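You operate a simulated robot arm through the tools that you are given. There is no shell and no other tool.

Carry out the task below with a simulated robot arm. There is one attempt and no reset: what you move stays moved.

TASK
Fit, grease and test the tall white cap in the blue holder.
Fine: latch it, pump two shots of grease, hold the test button till the lamp lights, in that order.

It is judged by the outcome, as a careful person would: the job done as asked, and still so three seconds after it is handed in. It fails if anything else is knocked over, pushed out of place, dropped, spilled or broken. A push-on lid holds only when it is set on centred and level and pressed home; a screw cap is set on level and turned clockwise until tight.

THE ROBOT
A 7-joint arm with a four-finger gripper, fixed in place. Base frame: the origin is at the foot of the arm, x ahead of it, y to its left, z up; the work surface is at about z = 800. Units: mm, degrees, N and s.
Its first joint turns from -69.0 to 172.0 degrees. Payload 3.67 kg.
Tool frame: the origin (TCP) lies between the finger pads and is the grasp point; the fingertips stand 28 mm ahead of it; z points along the fingers, y is the line along which they close. The gripper opens to 112 mm. The gripper's body begins 73 mm behind the TCP.
Orientation is that of the tool frame in the base frame, as a unit quaternion [w, x, y, z]. With the fingers straight down and closing along the base's y, the tool's x points along the base's -x, its y along +y and its z along -z.

THE INTERFACE
- The arm moves only by the tool send_rows. Its argument "steps" is one flat list of numbers, 6 for each row, row after row: the shift along the base's x, y, z in m, then the turn, a rotation vector about the base's x, y, z in degrees. In form: [x, y, z, wx, wy, wz, x, y, z, wx, wy, wz, ...]. A call has 1 to 20 rows; each row shifts and turns the commanded pose from where the row before left it. "hand" is the closure, from 0 (fully open) to 1 (shut), set as the call begins (left out, the last holds). A row lasts 0.2 s, in which the tool goes at most 50 mm and 8.6 degrees; a call with a longer step from one row to the next is refused whole, and so is a gripper value outside its range. Where a pose cannot be reached the arm comes as near as it can. A force on the tool above 90 N (or 10 N above the force at the start of the call, whichever is more), or a blocked arm, ends the call early, and 0.2 s more pass. Each finger halts on what it meets, pressing with about 44 N; the grip force reading is that of the motor and also rises with nothing between the fingers. The clock runs only during rows and for 0.2 s after the last one: add rows that do not move to give the fingers time. The reply holds the time, the measured pose of the TCP, the force on the tool along the base axes, the opening and the grip force, in the units named above and with some noise, with the torque about the TCP (base axes, N m) and any sound that the robot's microphone picked up.
- Cameras (640 x 400 px; columns grow to the right, rows downward): "scene" is fixed at [45.4, -504.9, 1555.2]; the picture's right is [-0.31, -0.95, 0.00], its down [-0.60, 0.19, -0.78] and it looks along [0.74, -0.24, -0.63] (base axes); focal length 337 px, centre (320, 200). "wrist" rides on the gripper at [60, -18, -104] in the tool frame; the picture's right is [0.29, 0.96, 0.00], its down [-0.80, 0.24, -0.55] and it looks along [-0.53, 0.16, 0.83] (tool axes); focal length 234 px, centre (320, 200). There is no depth. A picture from a camera that has moved, and an enlarged one, comes with that camera's place and axes in the base frame and with its lens. The place of the scene camera against the robot may be out by one fixed shift of up to 12 mm in any direction.
- snapshot(camera): a new picture of that camera. It takes no simulated time.
- lift_body(by): slides the trunk up (or, below 0, down) by that many mm; the arm rides with it, the base frame stays. It gives what a move gives, with no picture.
- zoom(camera, box): a new picture of the part [left, top, right, bottom] of that camera's present view, enlarged. It takes no simulated time.
- job_done(): hands the job in; it is judged then, once.

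Nothing tells you positions but the pictures and the camera data. Unless the task says otherwise, let go and move clear before handing in.

The tools are called by a JSON object that holds its "op" and its "data". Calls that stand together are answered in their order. send_rows: Moves the arm, as the interface text tells. Its arguments: {"type":"object","properties":{"steps":{"type":"array"},"hand":{"type":"number"}},"required":["steps"]} The other tools are called the same way: lift_body (by) slides the trunk up or down; snapshot (camera) takes a picture; zoom (camera, box) takes an enlarged picture of a part of a camera's view; job_done () hands the job in.

At the start:

```text
time: 0.0
position: [628.4, -615.4, 1163.6]
tcp_rot: [0.0, 0.0, 1.0, 0.0]
ft_force: [-0.1, -0.4, 0.0]
wrist_torque: [0.03, -0.01, 0.04]
finger_gap: 112.1
grip_force: 0.1
trunk travel left (down, up): [-500.0, 340.0]
```

scene: 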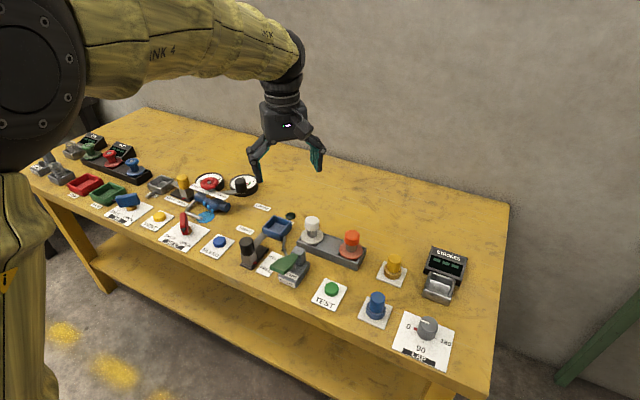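
wrist: 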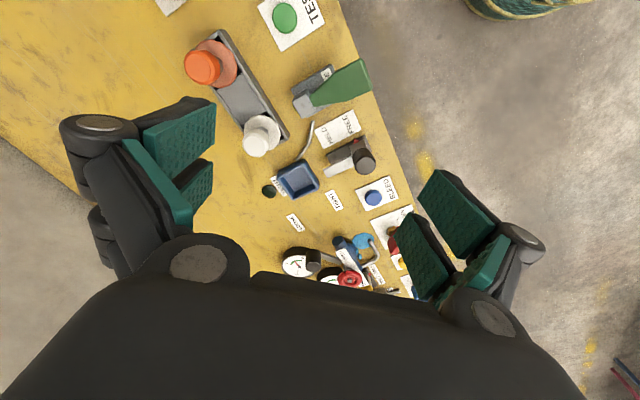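

I see a long yellow bench with many stations; I'll enlarge several parts of the scene to identify the blue holder, white cap, latch, grease pump, test button and lamp.

{"op": "zoom", "data": {"camera": "scene", "box": [200, 180, 360, 300]}}

{"op": "zoom", "data": {"camera": "scene", "box": [300, 210, 480, 370]}}

{"op": "zoom", "data": {"camera": "scene", "box": [20, 120, 160, 220]}}

{"op": "zoom", "data": {"camera": "scene", "box": [100, 160, 280, 270]}}

{"op": "zoom", "data": {"camera": "wrist", "box": [180, 0, 420, 300]}}

```text
3.33 times, centred on (280, 240) of scene
camera zoom: at [45.4, -504.9, 1555.2], right [-0.31, -0.95, 0.0], down [-0.6, 0.19, -0.78], along [0.74, -0.24, -0.63], focal length 1123 px, centre (453, 67)
```

zoom: 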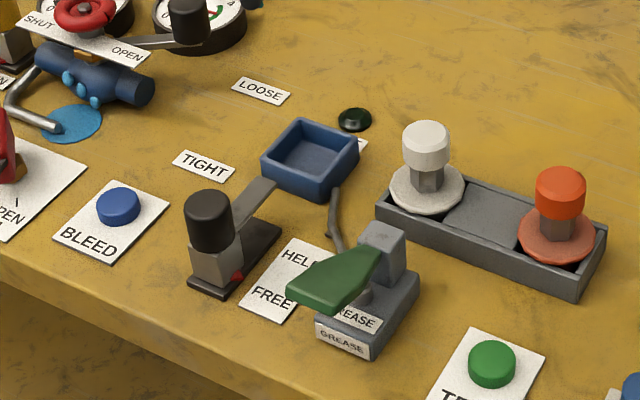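

```text
2.50 times, centred on (390, 290) of scene
camera zoom: at [45.4, -504.9, 1555.2], right [-0.31, -0.95, 0.0], down [-0.6, 0.19, -0.78], along [0.74, -0.24, -0.63], focal length 842 px, centre (145, -25)
```

zoom: 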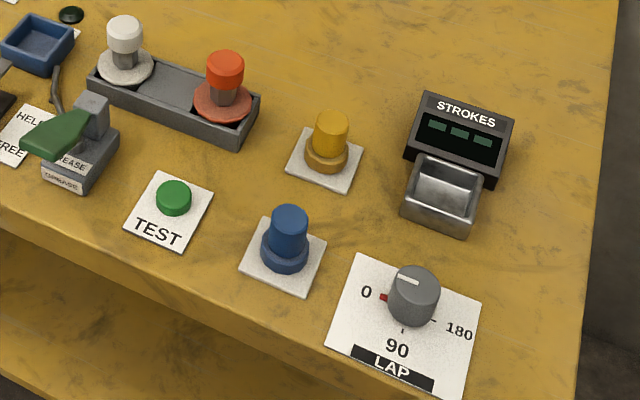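

```text
4.00 times, centred on (90, 170) of scene
camera zoom: at [45.4, -504.9, 1555.2], right [-0.31, -0.95, 0.0], down [-0.6, 0.19, -0.78], along [0.74, -0.24, -0.63], focal length 1348 px, centre (1240, 320)
```

zoom: 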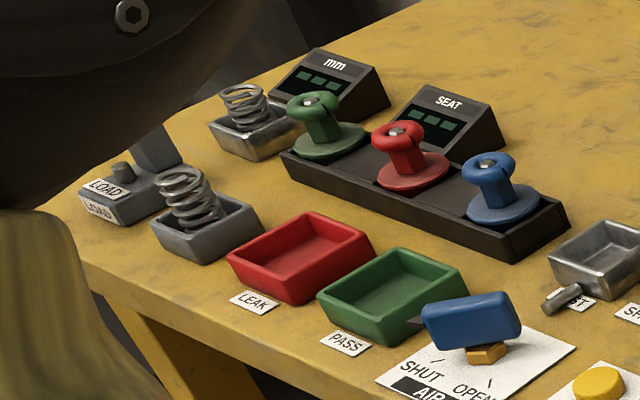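

```text
3.56 times, centred on (190, 215) of scene
camera zoom: at [45.4, -504.9, 1555.2], right [-0.31, -0.95, 0.0], down [-0.6, 0.19, -0.78], along [0.74, -0.24, -0.63], focal length 1198 px, centre (782, 147)
```

zoom: 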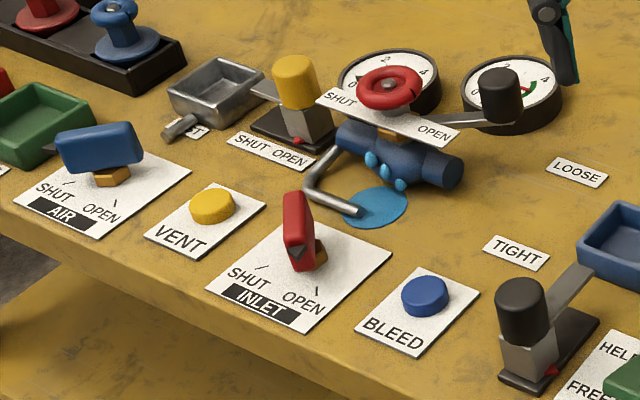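

```text
1.33 times, centred on (300, 150) of wrist
camera zoom: at [569.3, -634.1, 1266.8], right [-0.29, 0.96, 0.0], down [0.8, 0.24, 0.55], along [0.53, 0.16, -0.83], focal length 312 px, centre (347, 267)
```

zoom: 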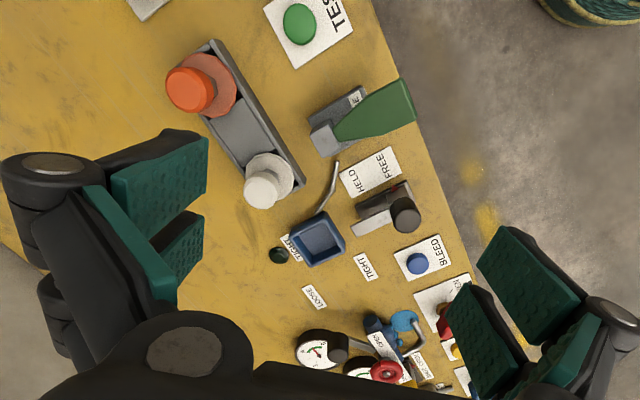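

I see the white-topped piece in a grey tray, an empty blue square cup beside a toggle clamp (HELD/FREE), a green-levered GREASE pump, a green TEST button and a dark lamp dome. I'll look closer at each.

{"op": "zoom", "data": {"camera": "scene", "box": [260, 200, 308, 230]}}

{"op": "zoom", "data": {"camera": "scene", "box": [256, 205, 304, 245]}}

{"op": "zoom", "data": {"camera": "scene", "box": [290, 205, 374, 275]}}

{"op": "zoom", "data": {"camera": "scene", "box": [232, 225, 316, 295]}}

{"op": "zoom", "data": {"camera": "wrist", "box": [230, 60, 390, 230]}}

{"op": "zoom", "data": {"camera": "wrist", "box": [140, 0, 340, 160]}}

```text
13.33 times, centred on (284, 215) of scene
camera zoom: at [45.4, -504.9, 1555.2], right [-0.31, -0.95, 0.0], down [-0.6, 0.19, -0.78], along [0.74, -0.24, -0.63], focal length 4493 px, centre (800, 0)
```

zoom: 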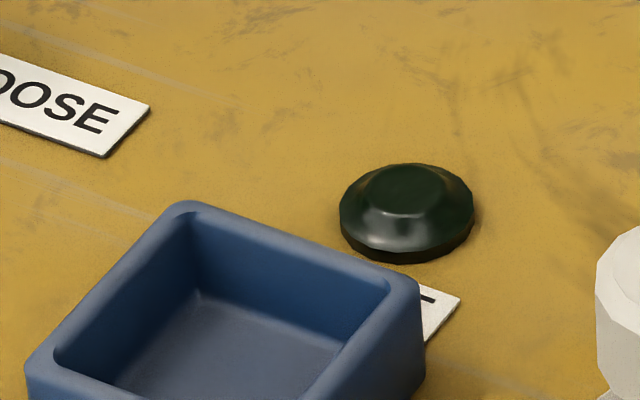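

```text
10.00 times, centred on (280, 225) of scene
camera zoom: at [45.4, -504.9, 1555.2], right [-0.31, -0.95, 0.0], down [-0.6, 0.19, -0.78], along [0.74, -0.24, -0.63], focal length 3370 px, centre (720, -50)
```

zoom: 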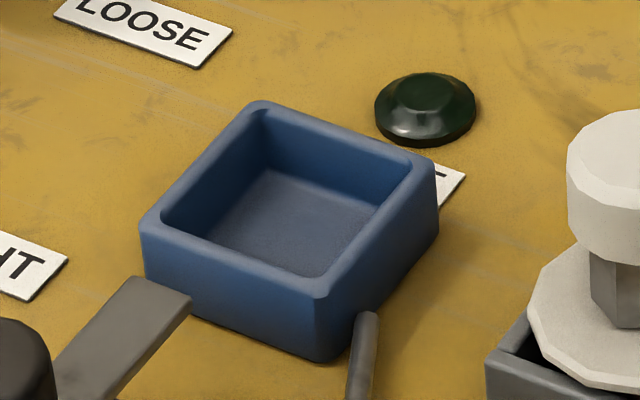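

```text
5.71 times, centred on (332, 240) of scene
camera zoom: at [45.4, -504.9, 1555.2], right [-0.31, -0.95, 0.0], down [-0.6, 0.19, -0.78], along [0.74, -0.24, -0.63], focal length 1926 px, centre (251, -29)
```

zoom: 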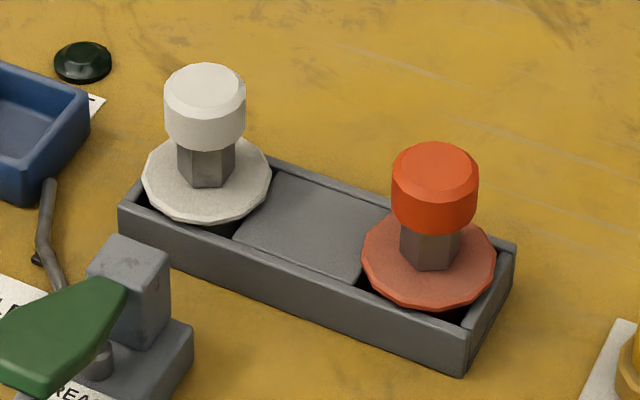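

```text
5.71 times, centred on (274, 260) of scene
camera zoom: at [45.4, -504.9, 1555.2], right [-0.31, -0.95, 0.0], down [-0.6, 0.19, -0.78], along [0.74, -0.24, -0.63], focal length 1926 px, centre (583, -143)
```

zoom: 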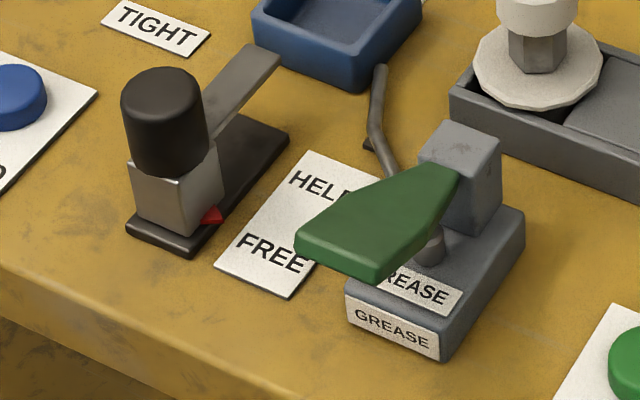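

```text
2.35 times, centred on (310, 145) of wrist
camera zoom: at [569.3, -634.1, 1266.8], right [-0.29, 0.96, 0.0], down [0.8, 0.24, 0.55], along [0.53, 0.16, -0.83], focal length 551 px, centre (344, 329)
```

zoom: 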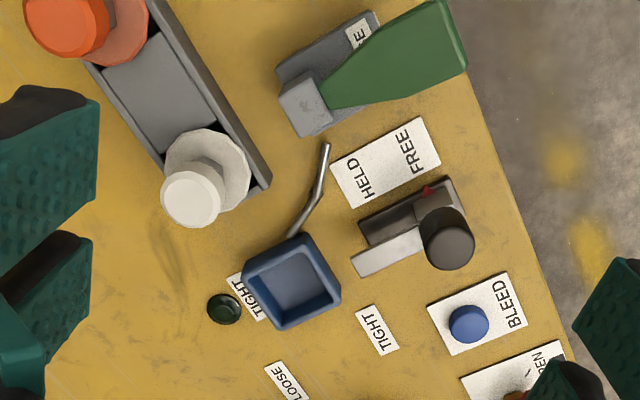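

```text
2.50 times, centred on (240, 80) of wrist
camera zoom: at [569.3, -634.1, 1266.8], right [-0.29, 0.96, 0.0], down [0.8, 0.24, 0.55], along [0.53, 0.16, -0.83], focal length 585 px, centre (520, 500)
```

zoom: 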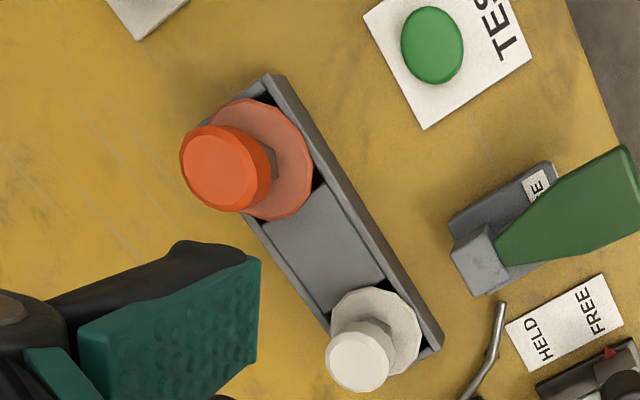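

The white cap with flange sits at about (734, -704), its head top near z 900; the blue holder is about (826, -616), with the bench turned about 45° to the base. I turn the tool to line up with the bench and move above the white cap for a closer look.

{"op": "send_rows", "data": {"steps": [0.015, -0.012, -0.01, 0, 0, -7.5, 0.015, -0.012, -0.01, 0, 0, -7.5, 0.015, -0.012, -0.01, 0, 0, -7.5, 0.015, -0.012, -0.01, 0, 0, -7.5, 0.015, -0.012, -0.01, 0, 0, -7.5, 0.015, -0.012, -0.01, 0, 0, -7.5], "hand": 0}}

{"op": "snapshot", "data": {"camera": "wrist"}}

{"op": "snapshot", "data": {"camera": "scene"}}

```text
time: 1.4
position: [718.7, -689.0, 1101.6]
tcp_rot: [0.0, 0.384, 0.923, 0.0]
ft_force: [0.0, 0.3, 0.8]
wrist_torque: [0.01, 0.0, -0.01]
finger_gap: 112.0
grip_force: 0.0
trunk travel left (down, up): [-500.0, 340.0]
```

```text
taken
camera wrist: at [665.2, -660.4, 1206.2], right [0.48, 0.88, 0.0], down [0.73, -0.4, 0.55], along [0.49, -0.26, -0.83], focal length 234 px, centre (320, 200)
```

wrist: 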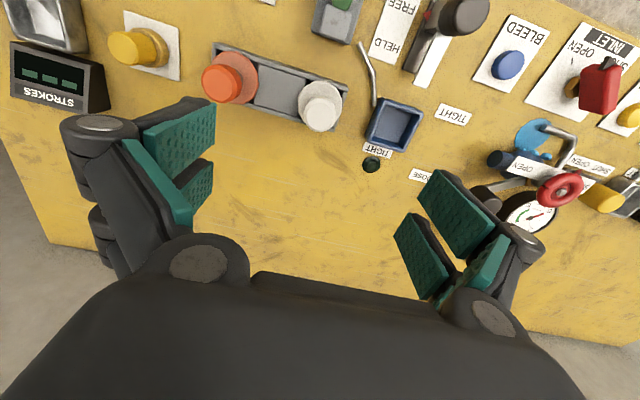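

```text
taken
```

scene: 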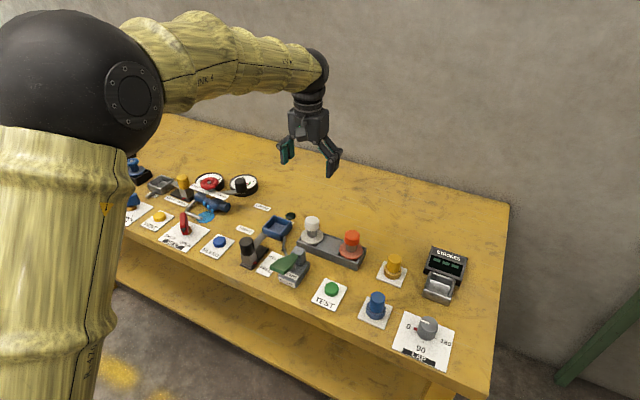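

The arm reached about 996 mm out with the tool down. I'll enlarge the wrist view to measure the cap, holder and clamp.

{"op": "zoom", "data": {"camera": "wrist", "box": [190, 30, 350, 130]}}

{"op": "zoom", "data": {"camera": "wrist", "box": [340, 80, 460, 180]}}

{"op": "zoom", "data": {"camera": "wrist", "box": [300, 0, 500, 100]}}

```text
4.00 times, centred on (270, 80) of wrist
camera zoom: at [665.2, -660.4, 1206.2], right [0.48, 0.88, 0.0], down [0.73, -0.4, 0.55], along [0.49, -0.26, -0.83], focal length 937 px, centre (520, 680)
```

zoom: 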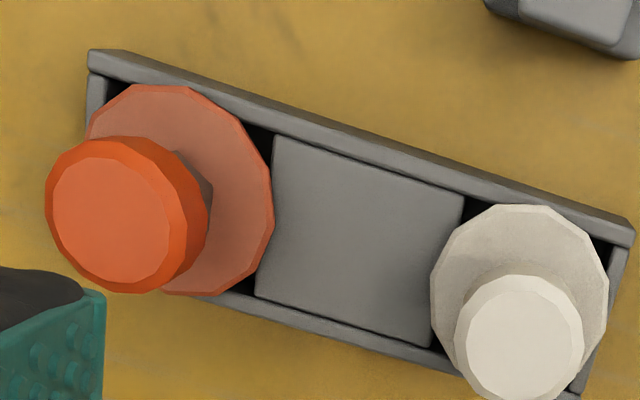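

```text
4.00 times, centred on (400, 130) of wrist
camera zoom: at [665.2, -660.4, 1206.2], right [0.48, 0.88, 0.0], down [0.73, -0.4, 0.55], along [0.49, -0.26, -0.83], focal length 937 px, centre (0, 480)
```

zoom: 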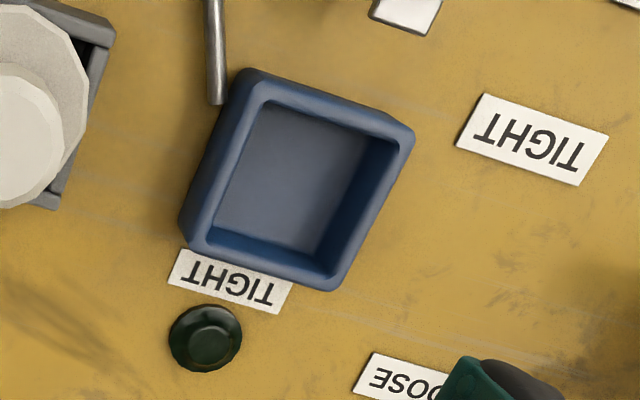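

```text
3.20 times, centred on (400, 50) of wrist
camera zoom: at [665.2, -660.4, 1206.2], right [0.48, 0.88, 0.0], down [0.73, -0.4, 0.55], along [0.49, -0.26, -0.83], focal length 749 px, centre (64, 680)
```

zoom: 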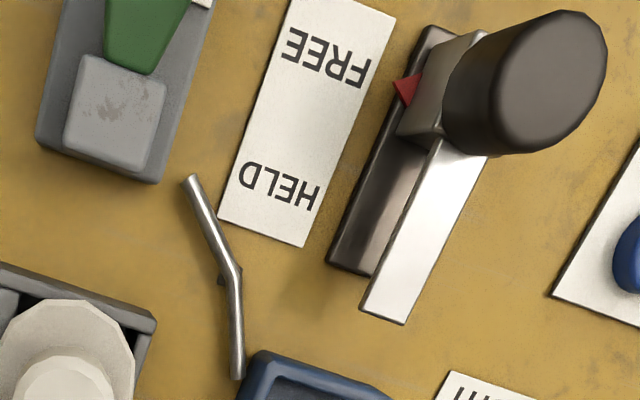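

The cap is at about (730, -694) by the wrist camera, flange near z 827; the holder is near (822, -606). I move above the holder at a safe height to test the reach and measure it.

{"op": "send_rows", "data": {"steps": [0.0206, 0.0166, -0.02, 0, 0, 0, 0.0206, 0.0166, -0.02, 0, 0, 0, 0.0206, 0.0166, -0.02, 0, 0, 0, 0.0206, 0.0166, -0.02, 0, 0, 0, 0.0206, 0.0166, -0.02, 0, 0, 0, 0, 0, 0, 0, 0, 0]}}

{"op": "snapshot", "data": {"camera": "wrist"}}

{"op": "snapshot", "data": {"camera": "scene"}}

```text
time: 2.8
position: [821.8, -604.6, 1002.8]
tcp_rot: [0.0, 0.383, 0.924, 0.001]
ft_force: [0.5, -0.3, 1.0]
wrist_torque: [0.05, 0.02, 0.0]
finger_gap: 112.0
grip_force: 0.1
trunk travel left (down, up): [-500.0, 340.0]
```

```text
taken
camera wrist: at [766.2, -574.9, 1107.6], right [0.47, 0.88, 0.0], down [0.73, -0.4, 0.55], along [0.49, -0.26, -0.83], focal length 234 px, centre (320, 200)
```

wrist: 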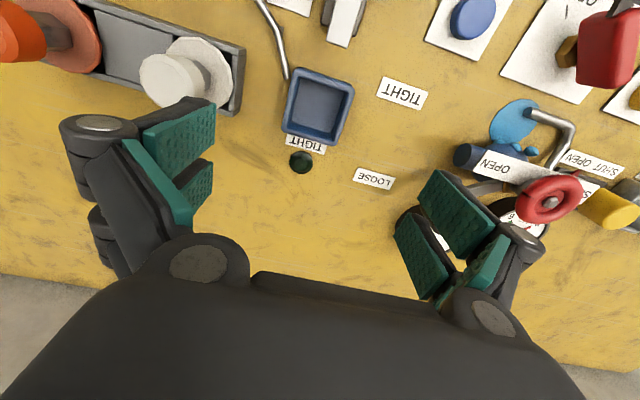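

```text
taken
```

scene: 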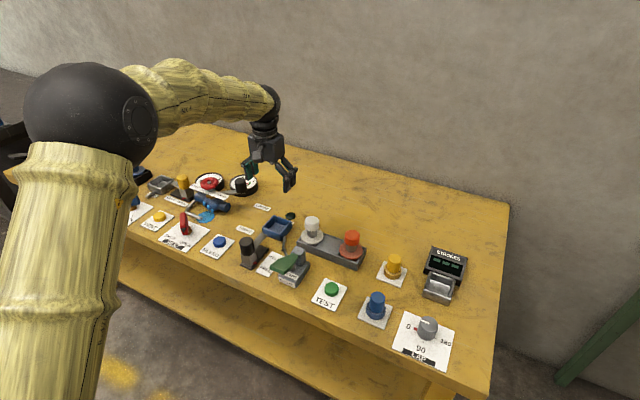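

The arm reaches over the holder. Enlarging to measure the holder, clamp and cap accurately.

{"op": "zoom", "data": {"camera": "wrist", "box": [270, 50, 370, 150]}}

{"op": "zoom", "data": {"camera": "wrist", "box": [120, 10, 280, 130]}}

{"op": "zoom", "data": {"camera": "scene", "box": [232, 195, 372, 295]}}

```text
4.00 times, centred on (320, 100) of wrist
camera zoom: at [766.2, -574.9, 1107.6], right [0.47, 0.88, 0.0], down [0.73, -0.4, 0.55], along [0.49, -0.26, -0.83], focal length 937 px, centre (320, 600)
```

zoom: 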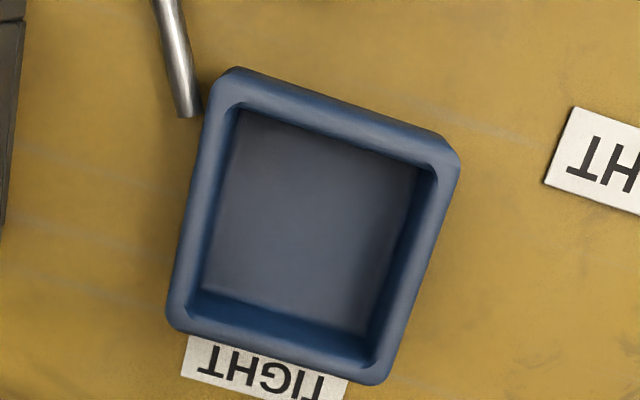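

```text
3.33 times, centred on (200, 70) of wrist
camera zoom: at [766.2, -574.9, 1107.6], right [0.47, 0.88, 0.0], down [0.73, -0.4, 0.55], along [0.49, -0.26, -0.83], focal length 781 px, centre (720, 633)
```

zoom: 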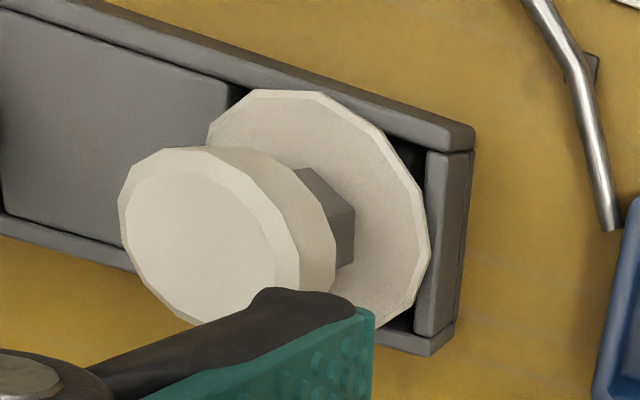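

```text
4.00 times, centred on (302, 245) of scene
camera zoom: at [45.4, -504.9, 1555.2], right [-0.31, -0.95, 0.0], down [-0.6, 0.19, -0.78], along [0.74, -0.24, -0.63], focal length 1348 px, centre (392, 20)
```

zoom: 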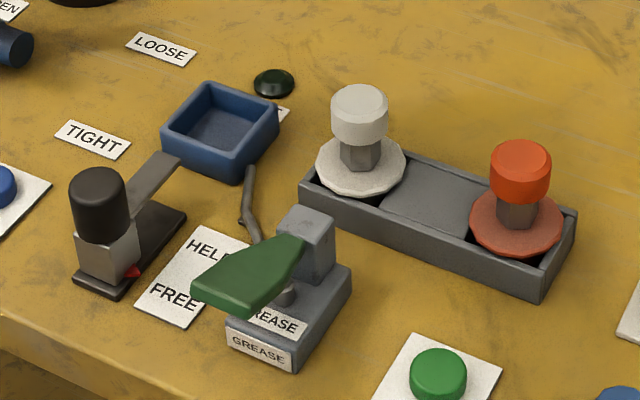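

Holder centre is about (821, -609), inner opening about 56 mm, rim near z 826; the cap axis is at about (730, -694.5), flange top about z 833 and head top about z 902. I move above the cap to check alignment before descending.

{"op": "send_rows", "data": {"steps": [-0.0306, -0.03, 0, 0, 0, 0, -0.0306, -0.03, 0, 0, 0, 0, -0.0306, -0.0299, 0, 0, 0, 0, 0, 0, -0.02, 0, 0, 0, 0, 0, 0, 0, 0, 0]}}

{"op": "snapshot", "data": {"camera": "wrist"}}

{"op": "zoom", "data": {"camera": "wrist", "box": [240, 60, 400, 200]}}

{"op": "zoom", "data": {"camera": "scene", "box": [240, 130, 380, 270]}}

```text
time: 4.0
position: [729.1, -697.5, 984.8]
tcp_rot: [0.0, 0.384, 0.923, 0.0]
ft_force: [0.6, 0.0, -0.4]
wrist_torque: [0.0, -0.04, -0.01]
finger_gap: 112.1
grip_force: 0.0
trunk travel left (down, up): [-500.0, 340.0]
```

```text
taken
camera wrist: at [674.3, -666.8, 1087.3], right [0.47, 0.88, 0.0], down [0.73, -0.4, 0.55], along [0.49, -0.26, -0.83], focal length 234 px, centre (320, 200)
```

wrist: 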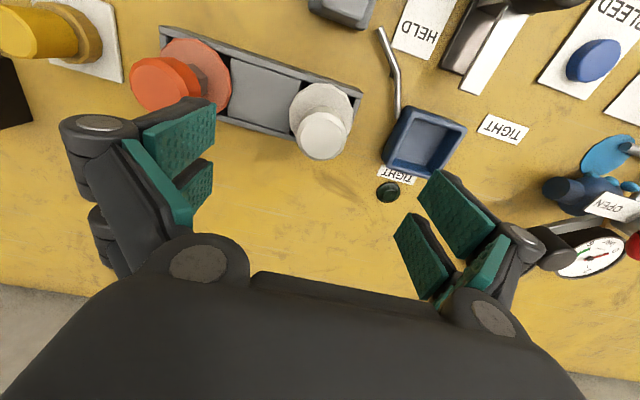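

```text
2.86 times, centred on (320, 130) of wrist
camera zoom: at [674.3, -666.8, 1087.3], right [0.47, 0.88, 0.0], down [0.73, -0.4, 0.55], along [0.49, -0.26, -0.83], focal length 669 px, centre (320, 400)
```

zoom: 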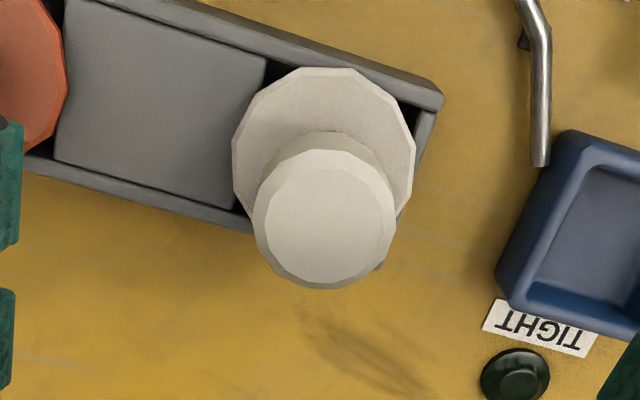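

```text
2.86 times, centred on (310, 200) of scene
camera zoom: at [45.4, -504.9, 1555.2], right [-0.31, -0.95, 0.0], down [-0.6, 0.19, -0.78], along [0.74, -0.24, -0.63], focal length 963 px, centre (349, 200)
```

zoom: 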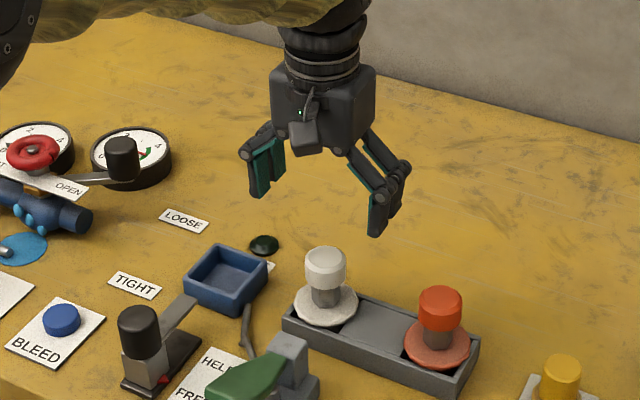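

The gripper is nearly over the cap; I correct by about (+2.4, +1.5) mm and lower to z ≈ 891 so the pads surround the head.

{"op": "send_rows", "data": {"steps": [0.0024, 0.0015, -0.02, 0, 0, 0, 0, 0, -0.02, 0, 0, 0, 0, 0, -0.02, 0, 0, 0, 0, 0, -0.02, 0, 0, 0, 0, 0, -0.012, 0, 0, 0, 0, 0, 0, 0, 0, 0, 0, 0, 0, 0, 0, 0]}}

{"op": "snapshot", "data": {"camera": "wrist"}}

{"op": "zoom", "data": {"camera": "scene", "box": [250, 160, 390, 280]}}

```text
time: 5.6
position: [732.3, -693.7, 888.8]
tcp_rot: [-0.001, 0.382, 0.924, 0.0]
ft_force: [0.2, 0.1, 0.0]
wrist_torque: [0.01, -0.01, 0.03]
finger_gap: 112.3
grip_force: 0.1
trunk travel left (down, up): [-500.0, 340.0]
```

```text
taken
camera wrist: at [677.7, -664.4, 993.9], right [0.47, 0.88, 0.0], down [0.73, -0.4, 0.55], along [0.49, -0.26, -0.83], focal length 234 px, centre (320, 200)
```

wrist: 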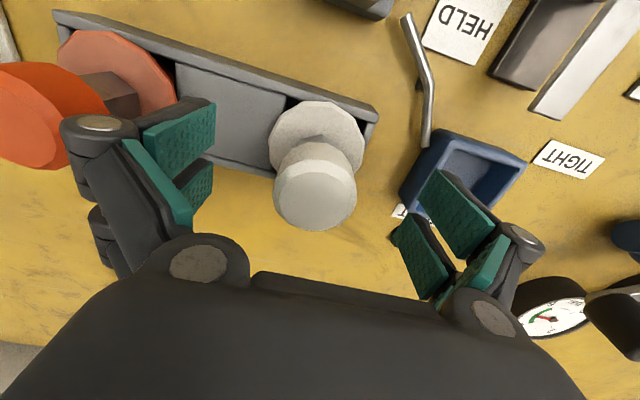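

```text
3.33 times, centred on (320, 220) of scene
camera zoom: at [45.4, -504.9, 1555.2], right [-0.31, -0.95, 0.0], down [-0.6, 0.19, -0.78], along [0.74, -0.24, -0.63], focal length 1123 px, centre (320, 133)
```

zoom: 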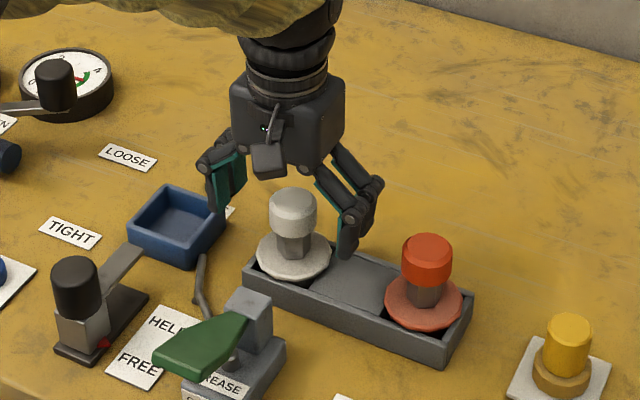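

The head sits almost exactly between the pads. I nudge 1.2 mm and close the gripper on it.

{"op": "send_rows", "data": {"steps": [-0.0012, -0.0012, 0, 0, 0, 0, 0, 0, 0, 0, 0, 0]}}

{"op": "send_rows", "data": {"steps": [0, 0, 0, 0, 0, 0, 0, 0, 0, 0, 0, 0, 0, 0, 0, 0, 0, 0, 0, 0, 0, 0, 0, 0], "hand": 1}}

{"op": "snapshot", "data": {"camera": "wrist"}}

```text
time: 6.2
position: [732.2, -696.3, 889.4]
tcp_rot: [0.001, 0.382, 0.924, 0.001]
ft_force: [-0.9, 0.1, 1.0]
wrist_torque: [0.0, 0.0, 0.01]
finger_gap: 111.9
grip_force: 0.0
trunk travel left (down, up): [-500.0, 340.0]
```

```text
time: 7.2
position: [731.3, -695.5, 890.3]
tcp_rot: [-0.001, 0.383, 0.924, 0.001]
ft_force: [-0.4, -0.5, 1.1]
wrist_torque: [0.0, -0.06, -0.03]
finger_gap: 39.5
grip_force: 43.4
trunk travel left (down, up): [-500.0, 340.0]
```

```text
taken
camera wrist: at [676.5, -665.5, 994.3], right [0.47, 0.88, 0.0], down [0.73, -0.4, 0.55], along [0.49, -0.26, -0.83], focal length 234 px, centre (320, 200)
```

wrist: 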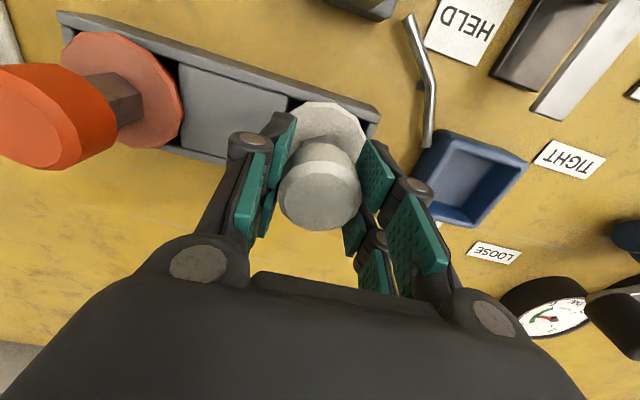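

The gripper holds the head at 39.5 mm. I lift straight up 60 mm.

{"op": "send_rows", "data": {"steps": [0, 0, 0.005, 0, 0, 0, 0, 0, 0.01, 0, 0, 0, 0, 0, 0.015, 0, 0, 0, 0, 0, 0.015, 0, 0, 0, 0, 0, 0.015, 0, 0, 0, 0, 0, 0, 0, 0, 0]}}

{"op": "snapshot", "data": {"camera": "wrist"}}

{"op": "zoom", "data": {"camera": "scene", "box": [250, 140, 390, 280]}}

```text
time: 8.6
position: [732.9, -696.2, 950.0]
tcp_rot: [0.0, 0.383, 0.924, 0.001]
ft_force: [-0.3, -0.3, -3.4]
wrist_torque: [0.04, 0.02, 0.01]
finger_gap: 39.5
grip_force: 44.0
trunk travel left (down, up): [-500.0, 340.0]
```

```text
taken
camera wrist: at [677.1, -665.6, 1055.0], right [0.47, 0.88, 0.0], down [0.73, -0.4, 0.55], along [0.49, -0.26, -0.83], focal length 234 px, centre (320, 200)
```

wrist: 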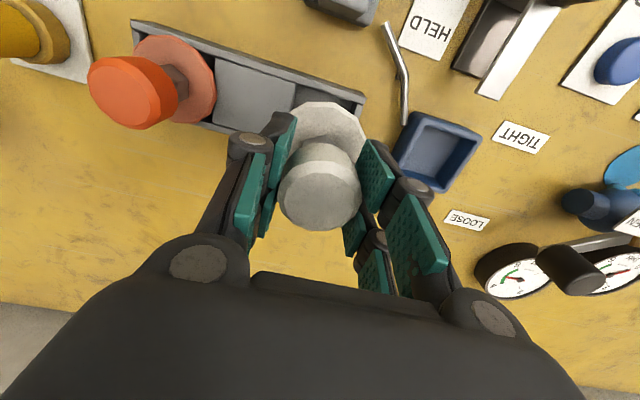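

```text
2.86 times, centred on (320, 210) of scene
camera zoom: at [45.4, -504.9, 1555.2], right [-0.31, -0.95, 0.0], down [-0.6, 0.19, -0.78], along [0.74, -0.24, -0.63], focal length 963 px, centre (320, 171)
```

zoom: 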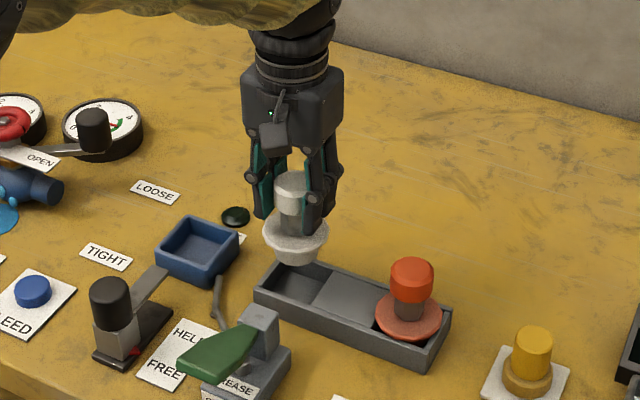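

The cap is lifted clear with a plug below its flange. I zoom to check the plug and that it hangs level.

{"op": "zoom", "data": {"camera": "scene", "box": [295, 190, 345, 235]}}

{"op": "zoom", "data": {"camera": "wrist", "box": [260, 80, 380, 240]}}

{"op": "zoom", "data": {"camera": "wrist", "box": [370, 80, 500, 200]}}

```text
8.89 times, centred on (320, 212) of scene
camera zoom: at [45.4, -504.9, 1555.2], right [-0.31, -0.95, 0.0], down [-0.6, 0.19, -0.78], along [0.74, -0.24, -0.63], focal length 2996 px, centre (320, 89)
```

zoom: 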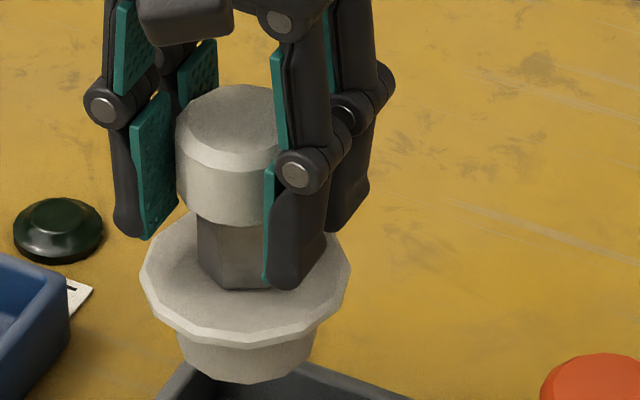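

```text
2.50 times, centred on (320, 160) of wrist
camera zoom: at [677.1, -665.6, 1055.0], right [0.47, 0.88, 0.0], down [0.73, -0.4, 0.55], along [0.49, -0.26, -0.83], focal length 585 px, centre (320, 300)
```

zoom: 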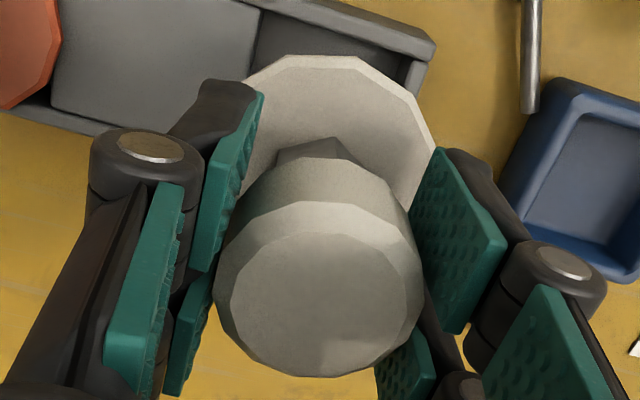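

```text
3.33 times, centred on (435, 140) of wrist
camera zoom: at [677.1, -665.6, 1055.0], right [0.47, 0.88, 0.0], down [0.73, -0.4, 0.55], along [0.49, -0.26, -0.83], focal length 781 px, centre (-63, 400)
```

zoom: 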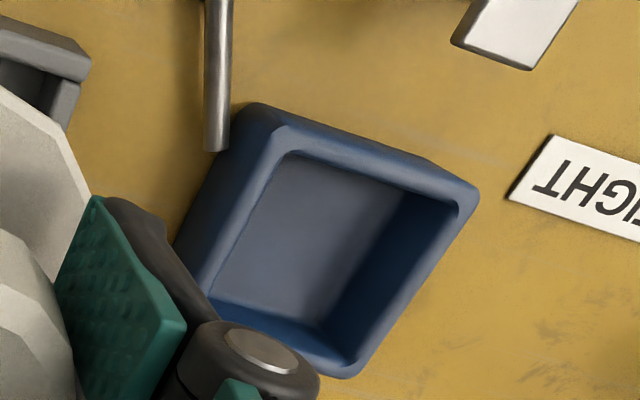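

The cap hangs level and on the tool axis; its plug is about 45 mm wide, against the holder's 56 mm opening. I carry it over the holder at this height.

{"op": "send_rows", "data": {"steps": [0.0099, 0.0096, 0, 0, 0, 0, 0.0198, 0.0192, 0, 0, 0, 0, 0.0198, 0.0192, 0, 0, 0, 0, 0.0198, 0.0192, 0, 0, 0, 0, 0.0198, 0.0192, 0, 0, 0, 0, 0, 0, 0, 0, 0, 0, 0, 0, 0, 0, 0, 0]}}

{"op": "snapshot", "data": {"camera": "wrist"}}

{"op": "zoom", "data": {"camera": "wrist", "box": [240, 60, 400, 220]}}

{"op": "zoom", "data": {"camera": "scene", "box": [230, 160, 330, 260]}}

```text
time: 10.2
position: [820.8, -608.8, 951.1]
tcp_rot: [-0.001, 0.382, 0.924, 0.001]
ft_force: [0.5, 0.5, -5.4]
wrist_torque: [-0.02, 0.02, 0.0]
finger_gap: 39.3
grip_force: 44.5
trunk travel left (down, up): [-500.0, 340.0]
```

```text
taken
camera wrist: at [766.3, -579.0, 1055.5], right [0.47, 0.88, 0.0], down [0.73, -0.4, 0.55], along [0.49, -0.26, -0.83], focal length 234 px, centre (320, 200)
```

wrist: 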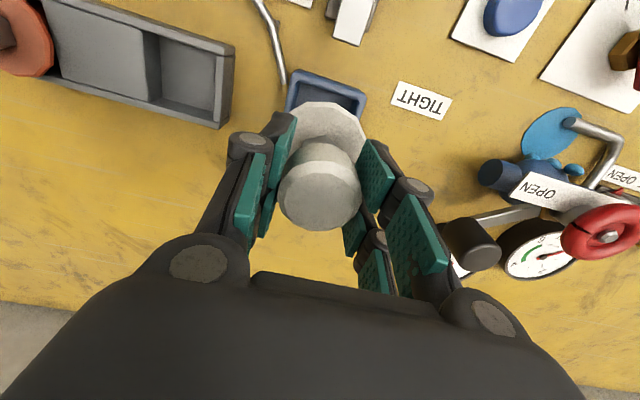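

```text
2.50 times, centred on (320, 140) of wrist
camera zoom: at [766.3, -579.0, 1055.5], right [0.47, 0.88, 0.0], down [0.73, -0.4, 0.55], along [0.49, -0.26, -0.83], focal length 585 px, centre (320, 350)
```

zoom: 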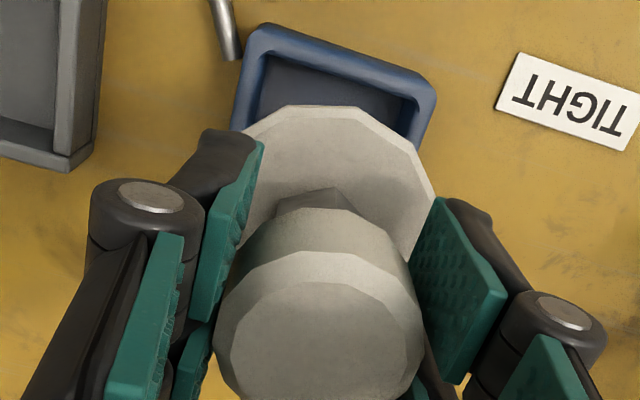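

```text
4.00 times, centred on (280, 210) of scene
camera zoom: at [45.4, -504.9, 1555.2], right [-0.31, -0.95, 0.0], down [-0.6, 0.19, -0.78], along [0.74, -0.24, -0.63], focal length 1348 px, centre (480, 160)
```

zoom: 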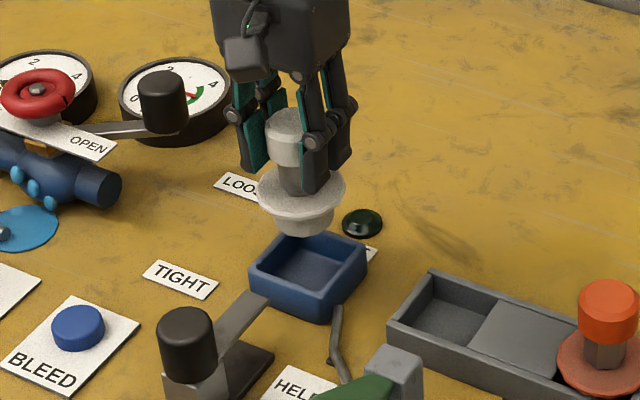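

The cap is centred over the holder to about 1 mm. I lower it most of the way, then look before contact.

{"op": "send_rows", "data": {"steps": [0, 0, -0.01, 0, 0, 0, 0, 0, -0.01, 0, 0, 0, 0, 0, -0.01, 0, 0, 0, 0, 0, -0.01, 0, 0, 0, 0, 0, -0.01, 0, 0, 0, 0, 0, 0, 0, 0, 0]}}

{"op": "zoom", "data": {"camera": "wrist", "box": [240, 60, 400, 220]}}

{"op": "zoom", "data": {"camera": "scene", "box": [245, 180, 325, 260]}}

```text
time: 11.6
position: [821.1, -608.8, 899.7]
tcp_rot: [0.0, 0.382, 0.924, -0.001]
ft_force: [-0.4, 0.9, -3.7]
wrist_torque: [-0.01, 0.01, -0.01]
finger_gap: 39.2
grip_force: 44.7
trunk travel left (down, up): [-500.0, 340.0]
```

```text
2.50 times, centred on (320, 140) of wrist
camera zoom: at [766.4, -578.8, 1004.1], right [0.47, 0.88, 0.0], down [0.73, -0.4, 0.55], along [0.49, -0.26, -0.83], focal length 585 px, centre (320, 350)
```

zoom: 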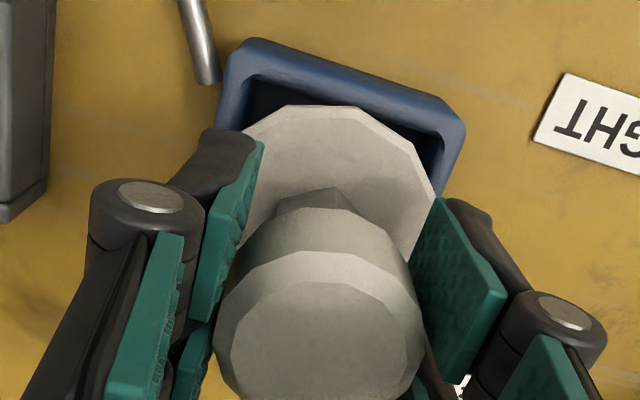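

```text
5.00 times, centred on (285, 220) of scene
camera zoom: at [45.4, -504.9, 1555.2], right [-0.31, -0.95, 0.0], down [-0.6, 0.19, -0.78], along [0.74, -0.24, -0.63], focal length 1685 px, centre (495, 100)
```

zoom: 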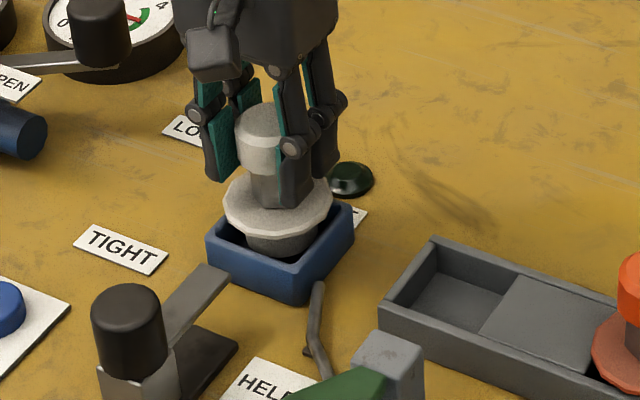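

The plug is entering the holder cleanly. I lower in small steps, watching the force.

{"op": "send_rows", "data": {"steps": [-0.0005, 0.0005, -0.003, 0, 0, 0, 0, 0, -0.003, 0, 0, 0, 0, 0, -0.002, 0, 0, 0, 0, 0, 0, 0, 0, 0]}}

{"op": "zoom", "data": {"camera": "scene", "box": [245, 180, 325, 260]}}

```text
time: 12.6
position: [821.4, -609.1, 891.0]
tcp_rot: [-0.001, 0.382, 0.924, 0.0]
ft_force: [-0.3, 0.3, -5.4]
wrist_torque: [0.01, 0.03, 0.0]
finger_gap: 39.4
grip_force: 44.1
trunk travel left (down, up): [-500.0, 340.0]
```

```text
5.00 times, centred on (285, 220) of scene
camera zoom: at [45.4, -504.9, 1555.2], right [-0.31, -0.95, 0.0], down [-0.6, 0.19, -0.78], along [0.74, -0.24, -0.63], focal length 1685 px, centre (495, 100)
```

zoom: 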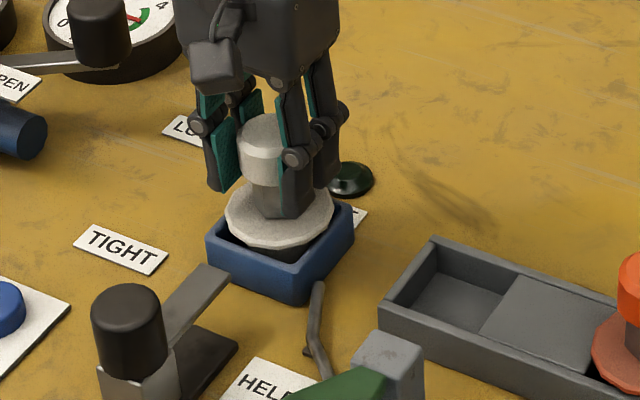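

No contact yet. I keep lowering in 1–2 mm steps.

{"op": "send_rows", "data": {"steps": [0, 0, -0.0015, 0, 0, 0, 0, 0, -0.0015, 0, 0, 0, 0, 0, 0, 0, 0, 0]}}

{"op": "zoom", "data": {"camera": "scene", "box": [245, 180, 325, 260]}}

{"op": "zoom", "data": {"camera": "wrist", "box": [240, 60, 400, 220]}}

```text
time: 13.4
position: [820.8, -608.8, 890.0]
tcp_rot: [0.0, 0.382, 0.924, -0.001]
ft_force: [1.6, -1.5, 2.2]
wrist_torque: [-0.05, -0.15, -0.01]
finger_gap: 39.4
grip_force: 44.0
trunk travel left (down, up): [-500.0, 340.0]
```

```text
5.00 times, centred on (285, 220) of scene
camera zoom: at [45.4, -504.9, 1555.2], right [-0.31, -0.95, 0.0], down [-0.6, 0.19, -0.78], along [0.74, -0.24, -0.63], focal length 1685 px, centre (495, 100)
```

zoom: 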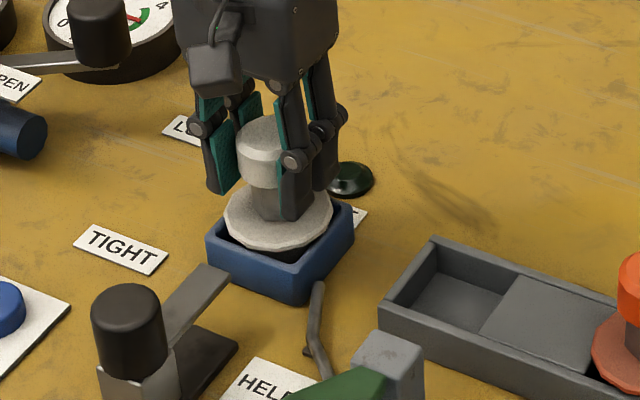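

```text
2.50 times, centred on (320, 140) of wrist
camera zoom: at [765.7, -578.4, 994.3], right [0.47, 0.88, 0.0], down [0.73, -0.39, 0.55], along [0.49, -0.26, -0.83], focal length 585 px, centre (320, 350)
```

zoom: 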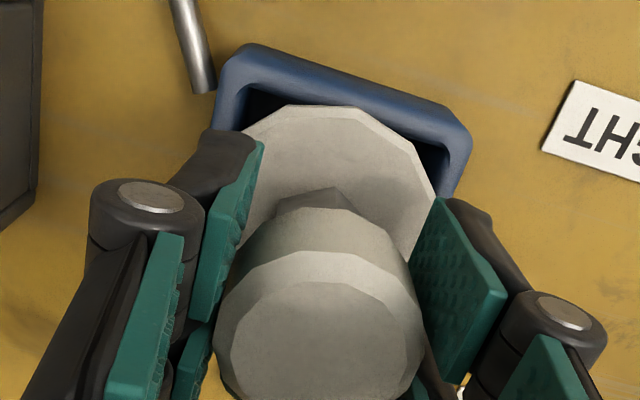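

There's a light contact (about 7 N). I zoom in to see whether the flange sits on the rim.

{"op": "zoom", "data": {"camera": "scene", "box": [265, 210, 300, 245]}}

{"op": "zoom", "data": {"camera": "wrist", "box": [285, 70, 365, 130]}}

```text
11.43 times, centred on (282, 228) of scene
camera zoom: at [45.4, -504.9, 1555.2], right [-0.31, -0.95, 0.0], down [-0.6, 0.19, -0.78], along [0.74, -0.24, -0.63], focal length 3851 px, centre (749, -114)
```

zoom: 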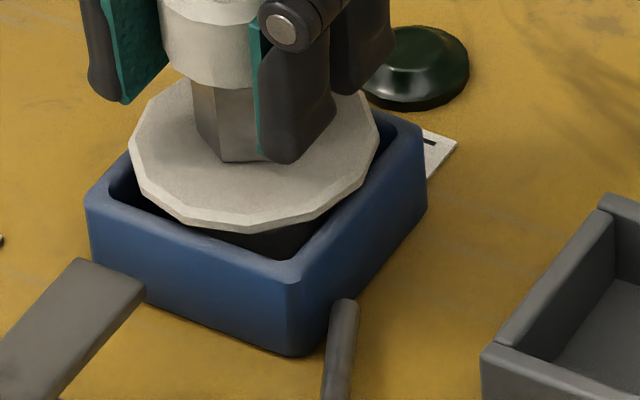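

```text
6.67 times, centred on (325, 100) of wrist
camera zoom: at [765.7, -578.4, 994.3], right [0.47, 0.88, 0.0], down [0.73, -0.39, 0.55], along [0.49, -0.26, -0.83], focal length 1561 px, centre (287, 867)
```

zoom: 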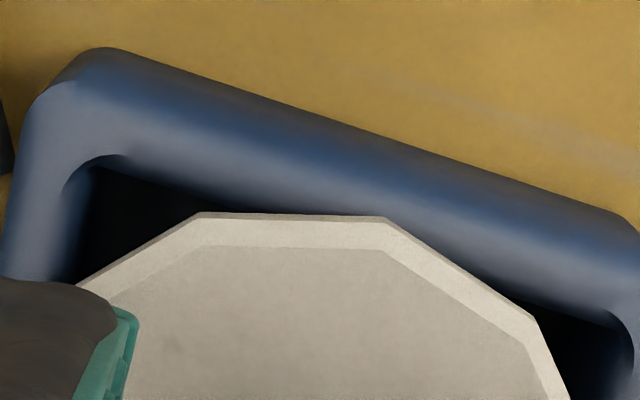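

The cap now stands at the same height it had in its tray, so the plug seems to be on the holder floor. I press slightly to confirm it is home.

{"op": "send_rows", "data": {"steps": [0, 0, -0.001, 0, 0, 0, 0, 0, -0.001, 0, 0, 0, 0, 0, 0, 0, 0, 0]}}

```text
time: 14.2
position: [819.9, -608.8, 890.0]
tcp_rot: [0.002, 0.382, 0.924, 0.0]
ft_force: [5.3, -6.6, 18.6]
wrist_torque: [-0.25, -0.28, -0.03]
finger_gap: 39.2
grip_force: 43.5
trunk travel left (down, up): [-500.0, 340.0]
```

It is bottomed (force rose, no travel). I relieve the push, open the fingers and rise straight up.

{"op": "send_rows", "data": {"steps": [0, 0, 0.001, 0, 0, 0, 0, 0, 0.0015, 0, 0, 0, 0, 0, 0, 0, 0, 0]}}

{"op": "send_rows", "data": {"steps": [0, 0, 0, 0, 0, 0, 0, 0, 0, 0, 0, 0, 0, 0, 0, 0, 0, 0], "hand": 0}}

{"op": "snapshot", "data": {"camera": "wrist"}}

```text
time: 15.0
position: [820.4, -606.6, 890.2]
tcp_rot: [-0.001, 0.383, 0.924, 0.0]
ft_force: [1.4, -0.6, 6.9]
wrist_torque: [-0.06, -0.37, -0.07]
finger_gap: 39.4
grip_force: 44.4
trunk travel left (down, up): [-500.0, 340.0]
```

```text
time: 15.8
position: [821.4, -607.1, 890.3]
tcp_rot: [0.0, 0.383, 0.924, 0.0]
ft_force: [0.1, -0.9, 0.3]
wrist_torque: [0.02, -0.03, 0.01]
finger_gap: 111.9
grip_force: 0.1
trunk travel left (down, up): [-500.0, 340.0]
```

```text
taken
camera wrist: at [765.1, -577.8, 994.3], right [0.47, 0.88, 0.0], down [0.73, -0.4, 0.55], along [0.49, -0.26, -0.83], focal length 234 px, centre (320, 200)
```

wrist: 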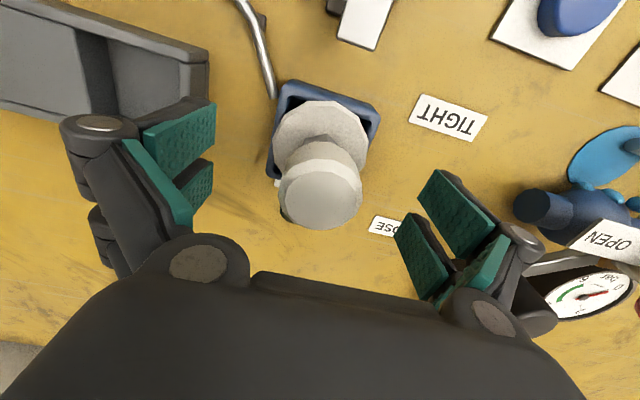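

Released. I rise straight up and check the cap's seat.

{"op": "send_rows", "data": {"steps": [0, 0, 0.02, 0, 0, 0, 0, 0, 0.03, 0, 0, 0, 0, 0, 0.04, 0, 0, 0, 0, 0, 0.02, 0, 0, 0, 0, 0, 0, 0, 0, 0]}}

{"op": "snapshot", "data": {"camera": "wrist"}}

{"op": "zoom", "data": {"camera": "wrist", "box": [260, 40, 380, 160]}}

{"op": "zoom", "data": {"camera": "scene", "box": [230, 200, 310, 280]}}

```text
time: 17.0
position: [820.3, -609.2, 999.1]
tcp_rot: [-0.001, 0.383, 0.924, 0.0]
ft_force: [0.2, -0.9, -0.1]
wrist_torque: [0.02, 0.05, -0.05]
finger_gap: 112.1
grip_force: 0.1
trunk travel left (down, up): [-500.0, 340.0]
```

```text
taken
camera wrist: at [764.8, -579.3, 1103.4], right [0.47, 0.88, 0.0], down [0.73, -0.4, 0.55], along [0.49, -0.26, -0.83], focal length 234 px, centre (320, 200)
```

wrist: 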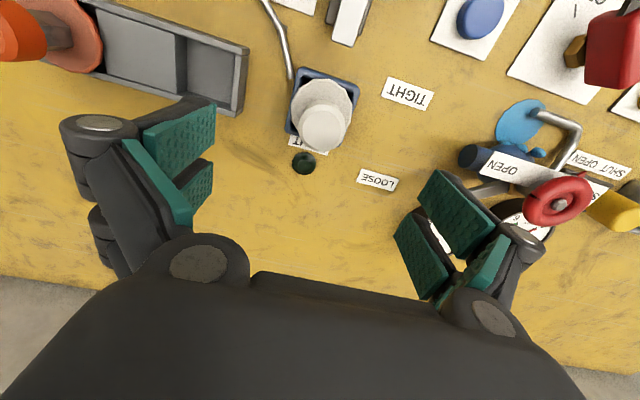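

```text
3.33 times, centred on (320, 100) of wrist
camera zoom: at [764.8, -579.3, 1103.4], right [0.47, 0.88, 0.0], down [0.73, -0.4, 0.55], along [0.49, -0.26, -0.83], focal length 781 px, centre (320, 533)
```

zoom: 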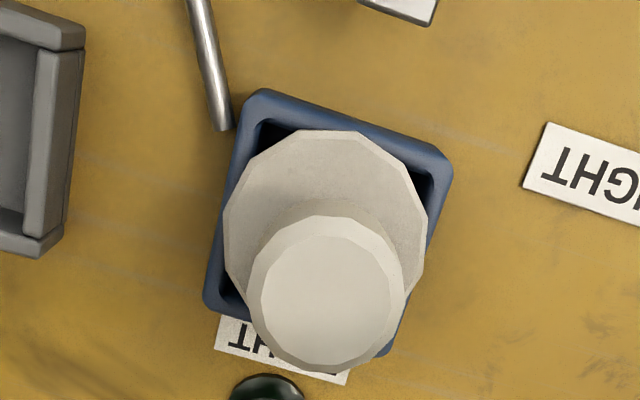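

```text
5.00 times, centred on (270, 240) of scene
camera zoom: at [45.4, -504.9, 1555.2], right [-0.31, -0.95, 0.0], down [-0.6, 0.19, -0.78], along [0.74, -0.24, -0.63], focal length 1685 px, centre (570, 0)
```

zoom: 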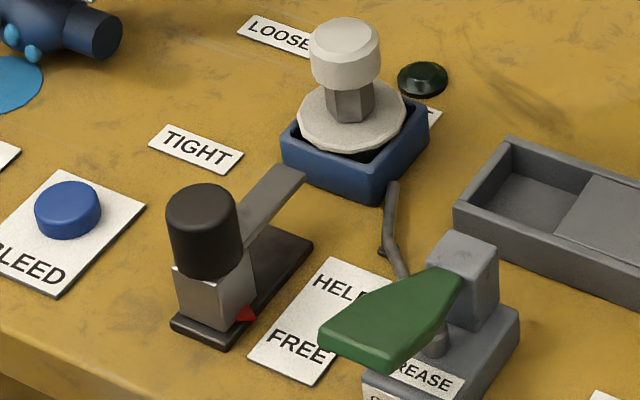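

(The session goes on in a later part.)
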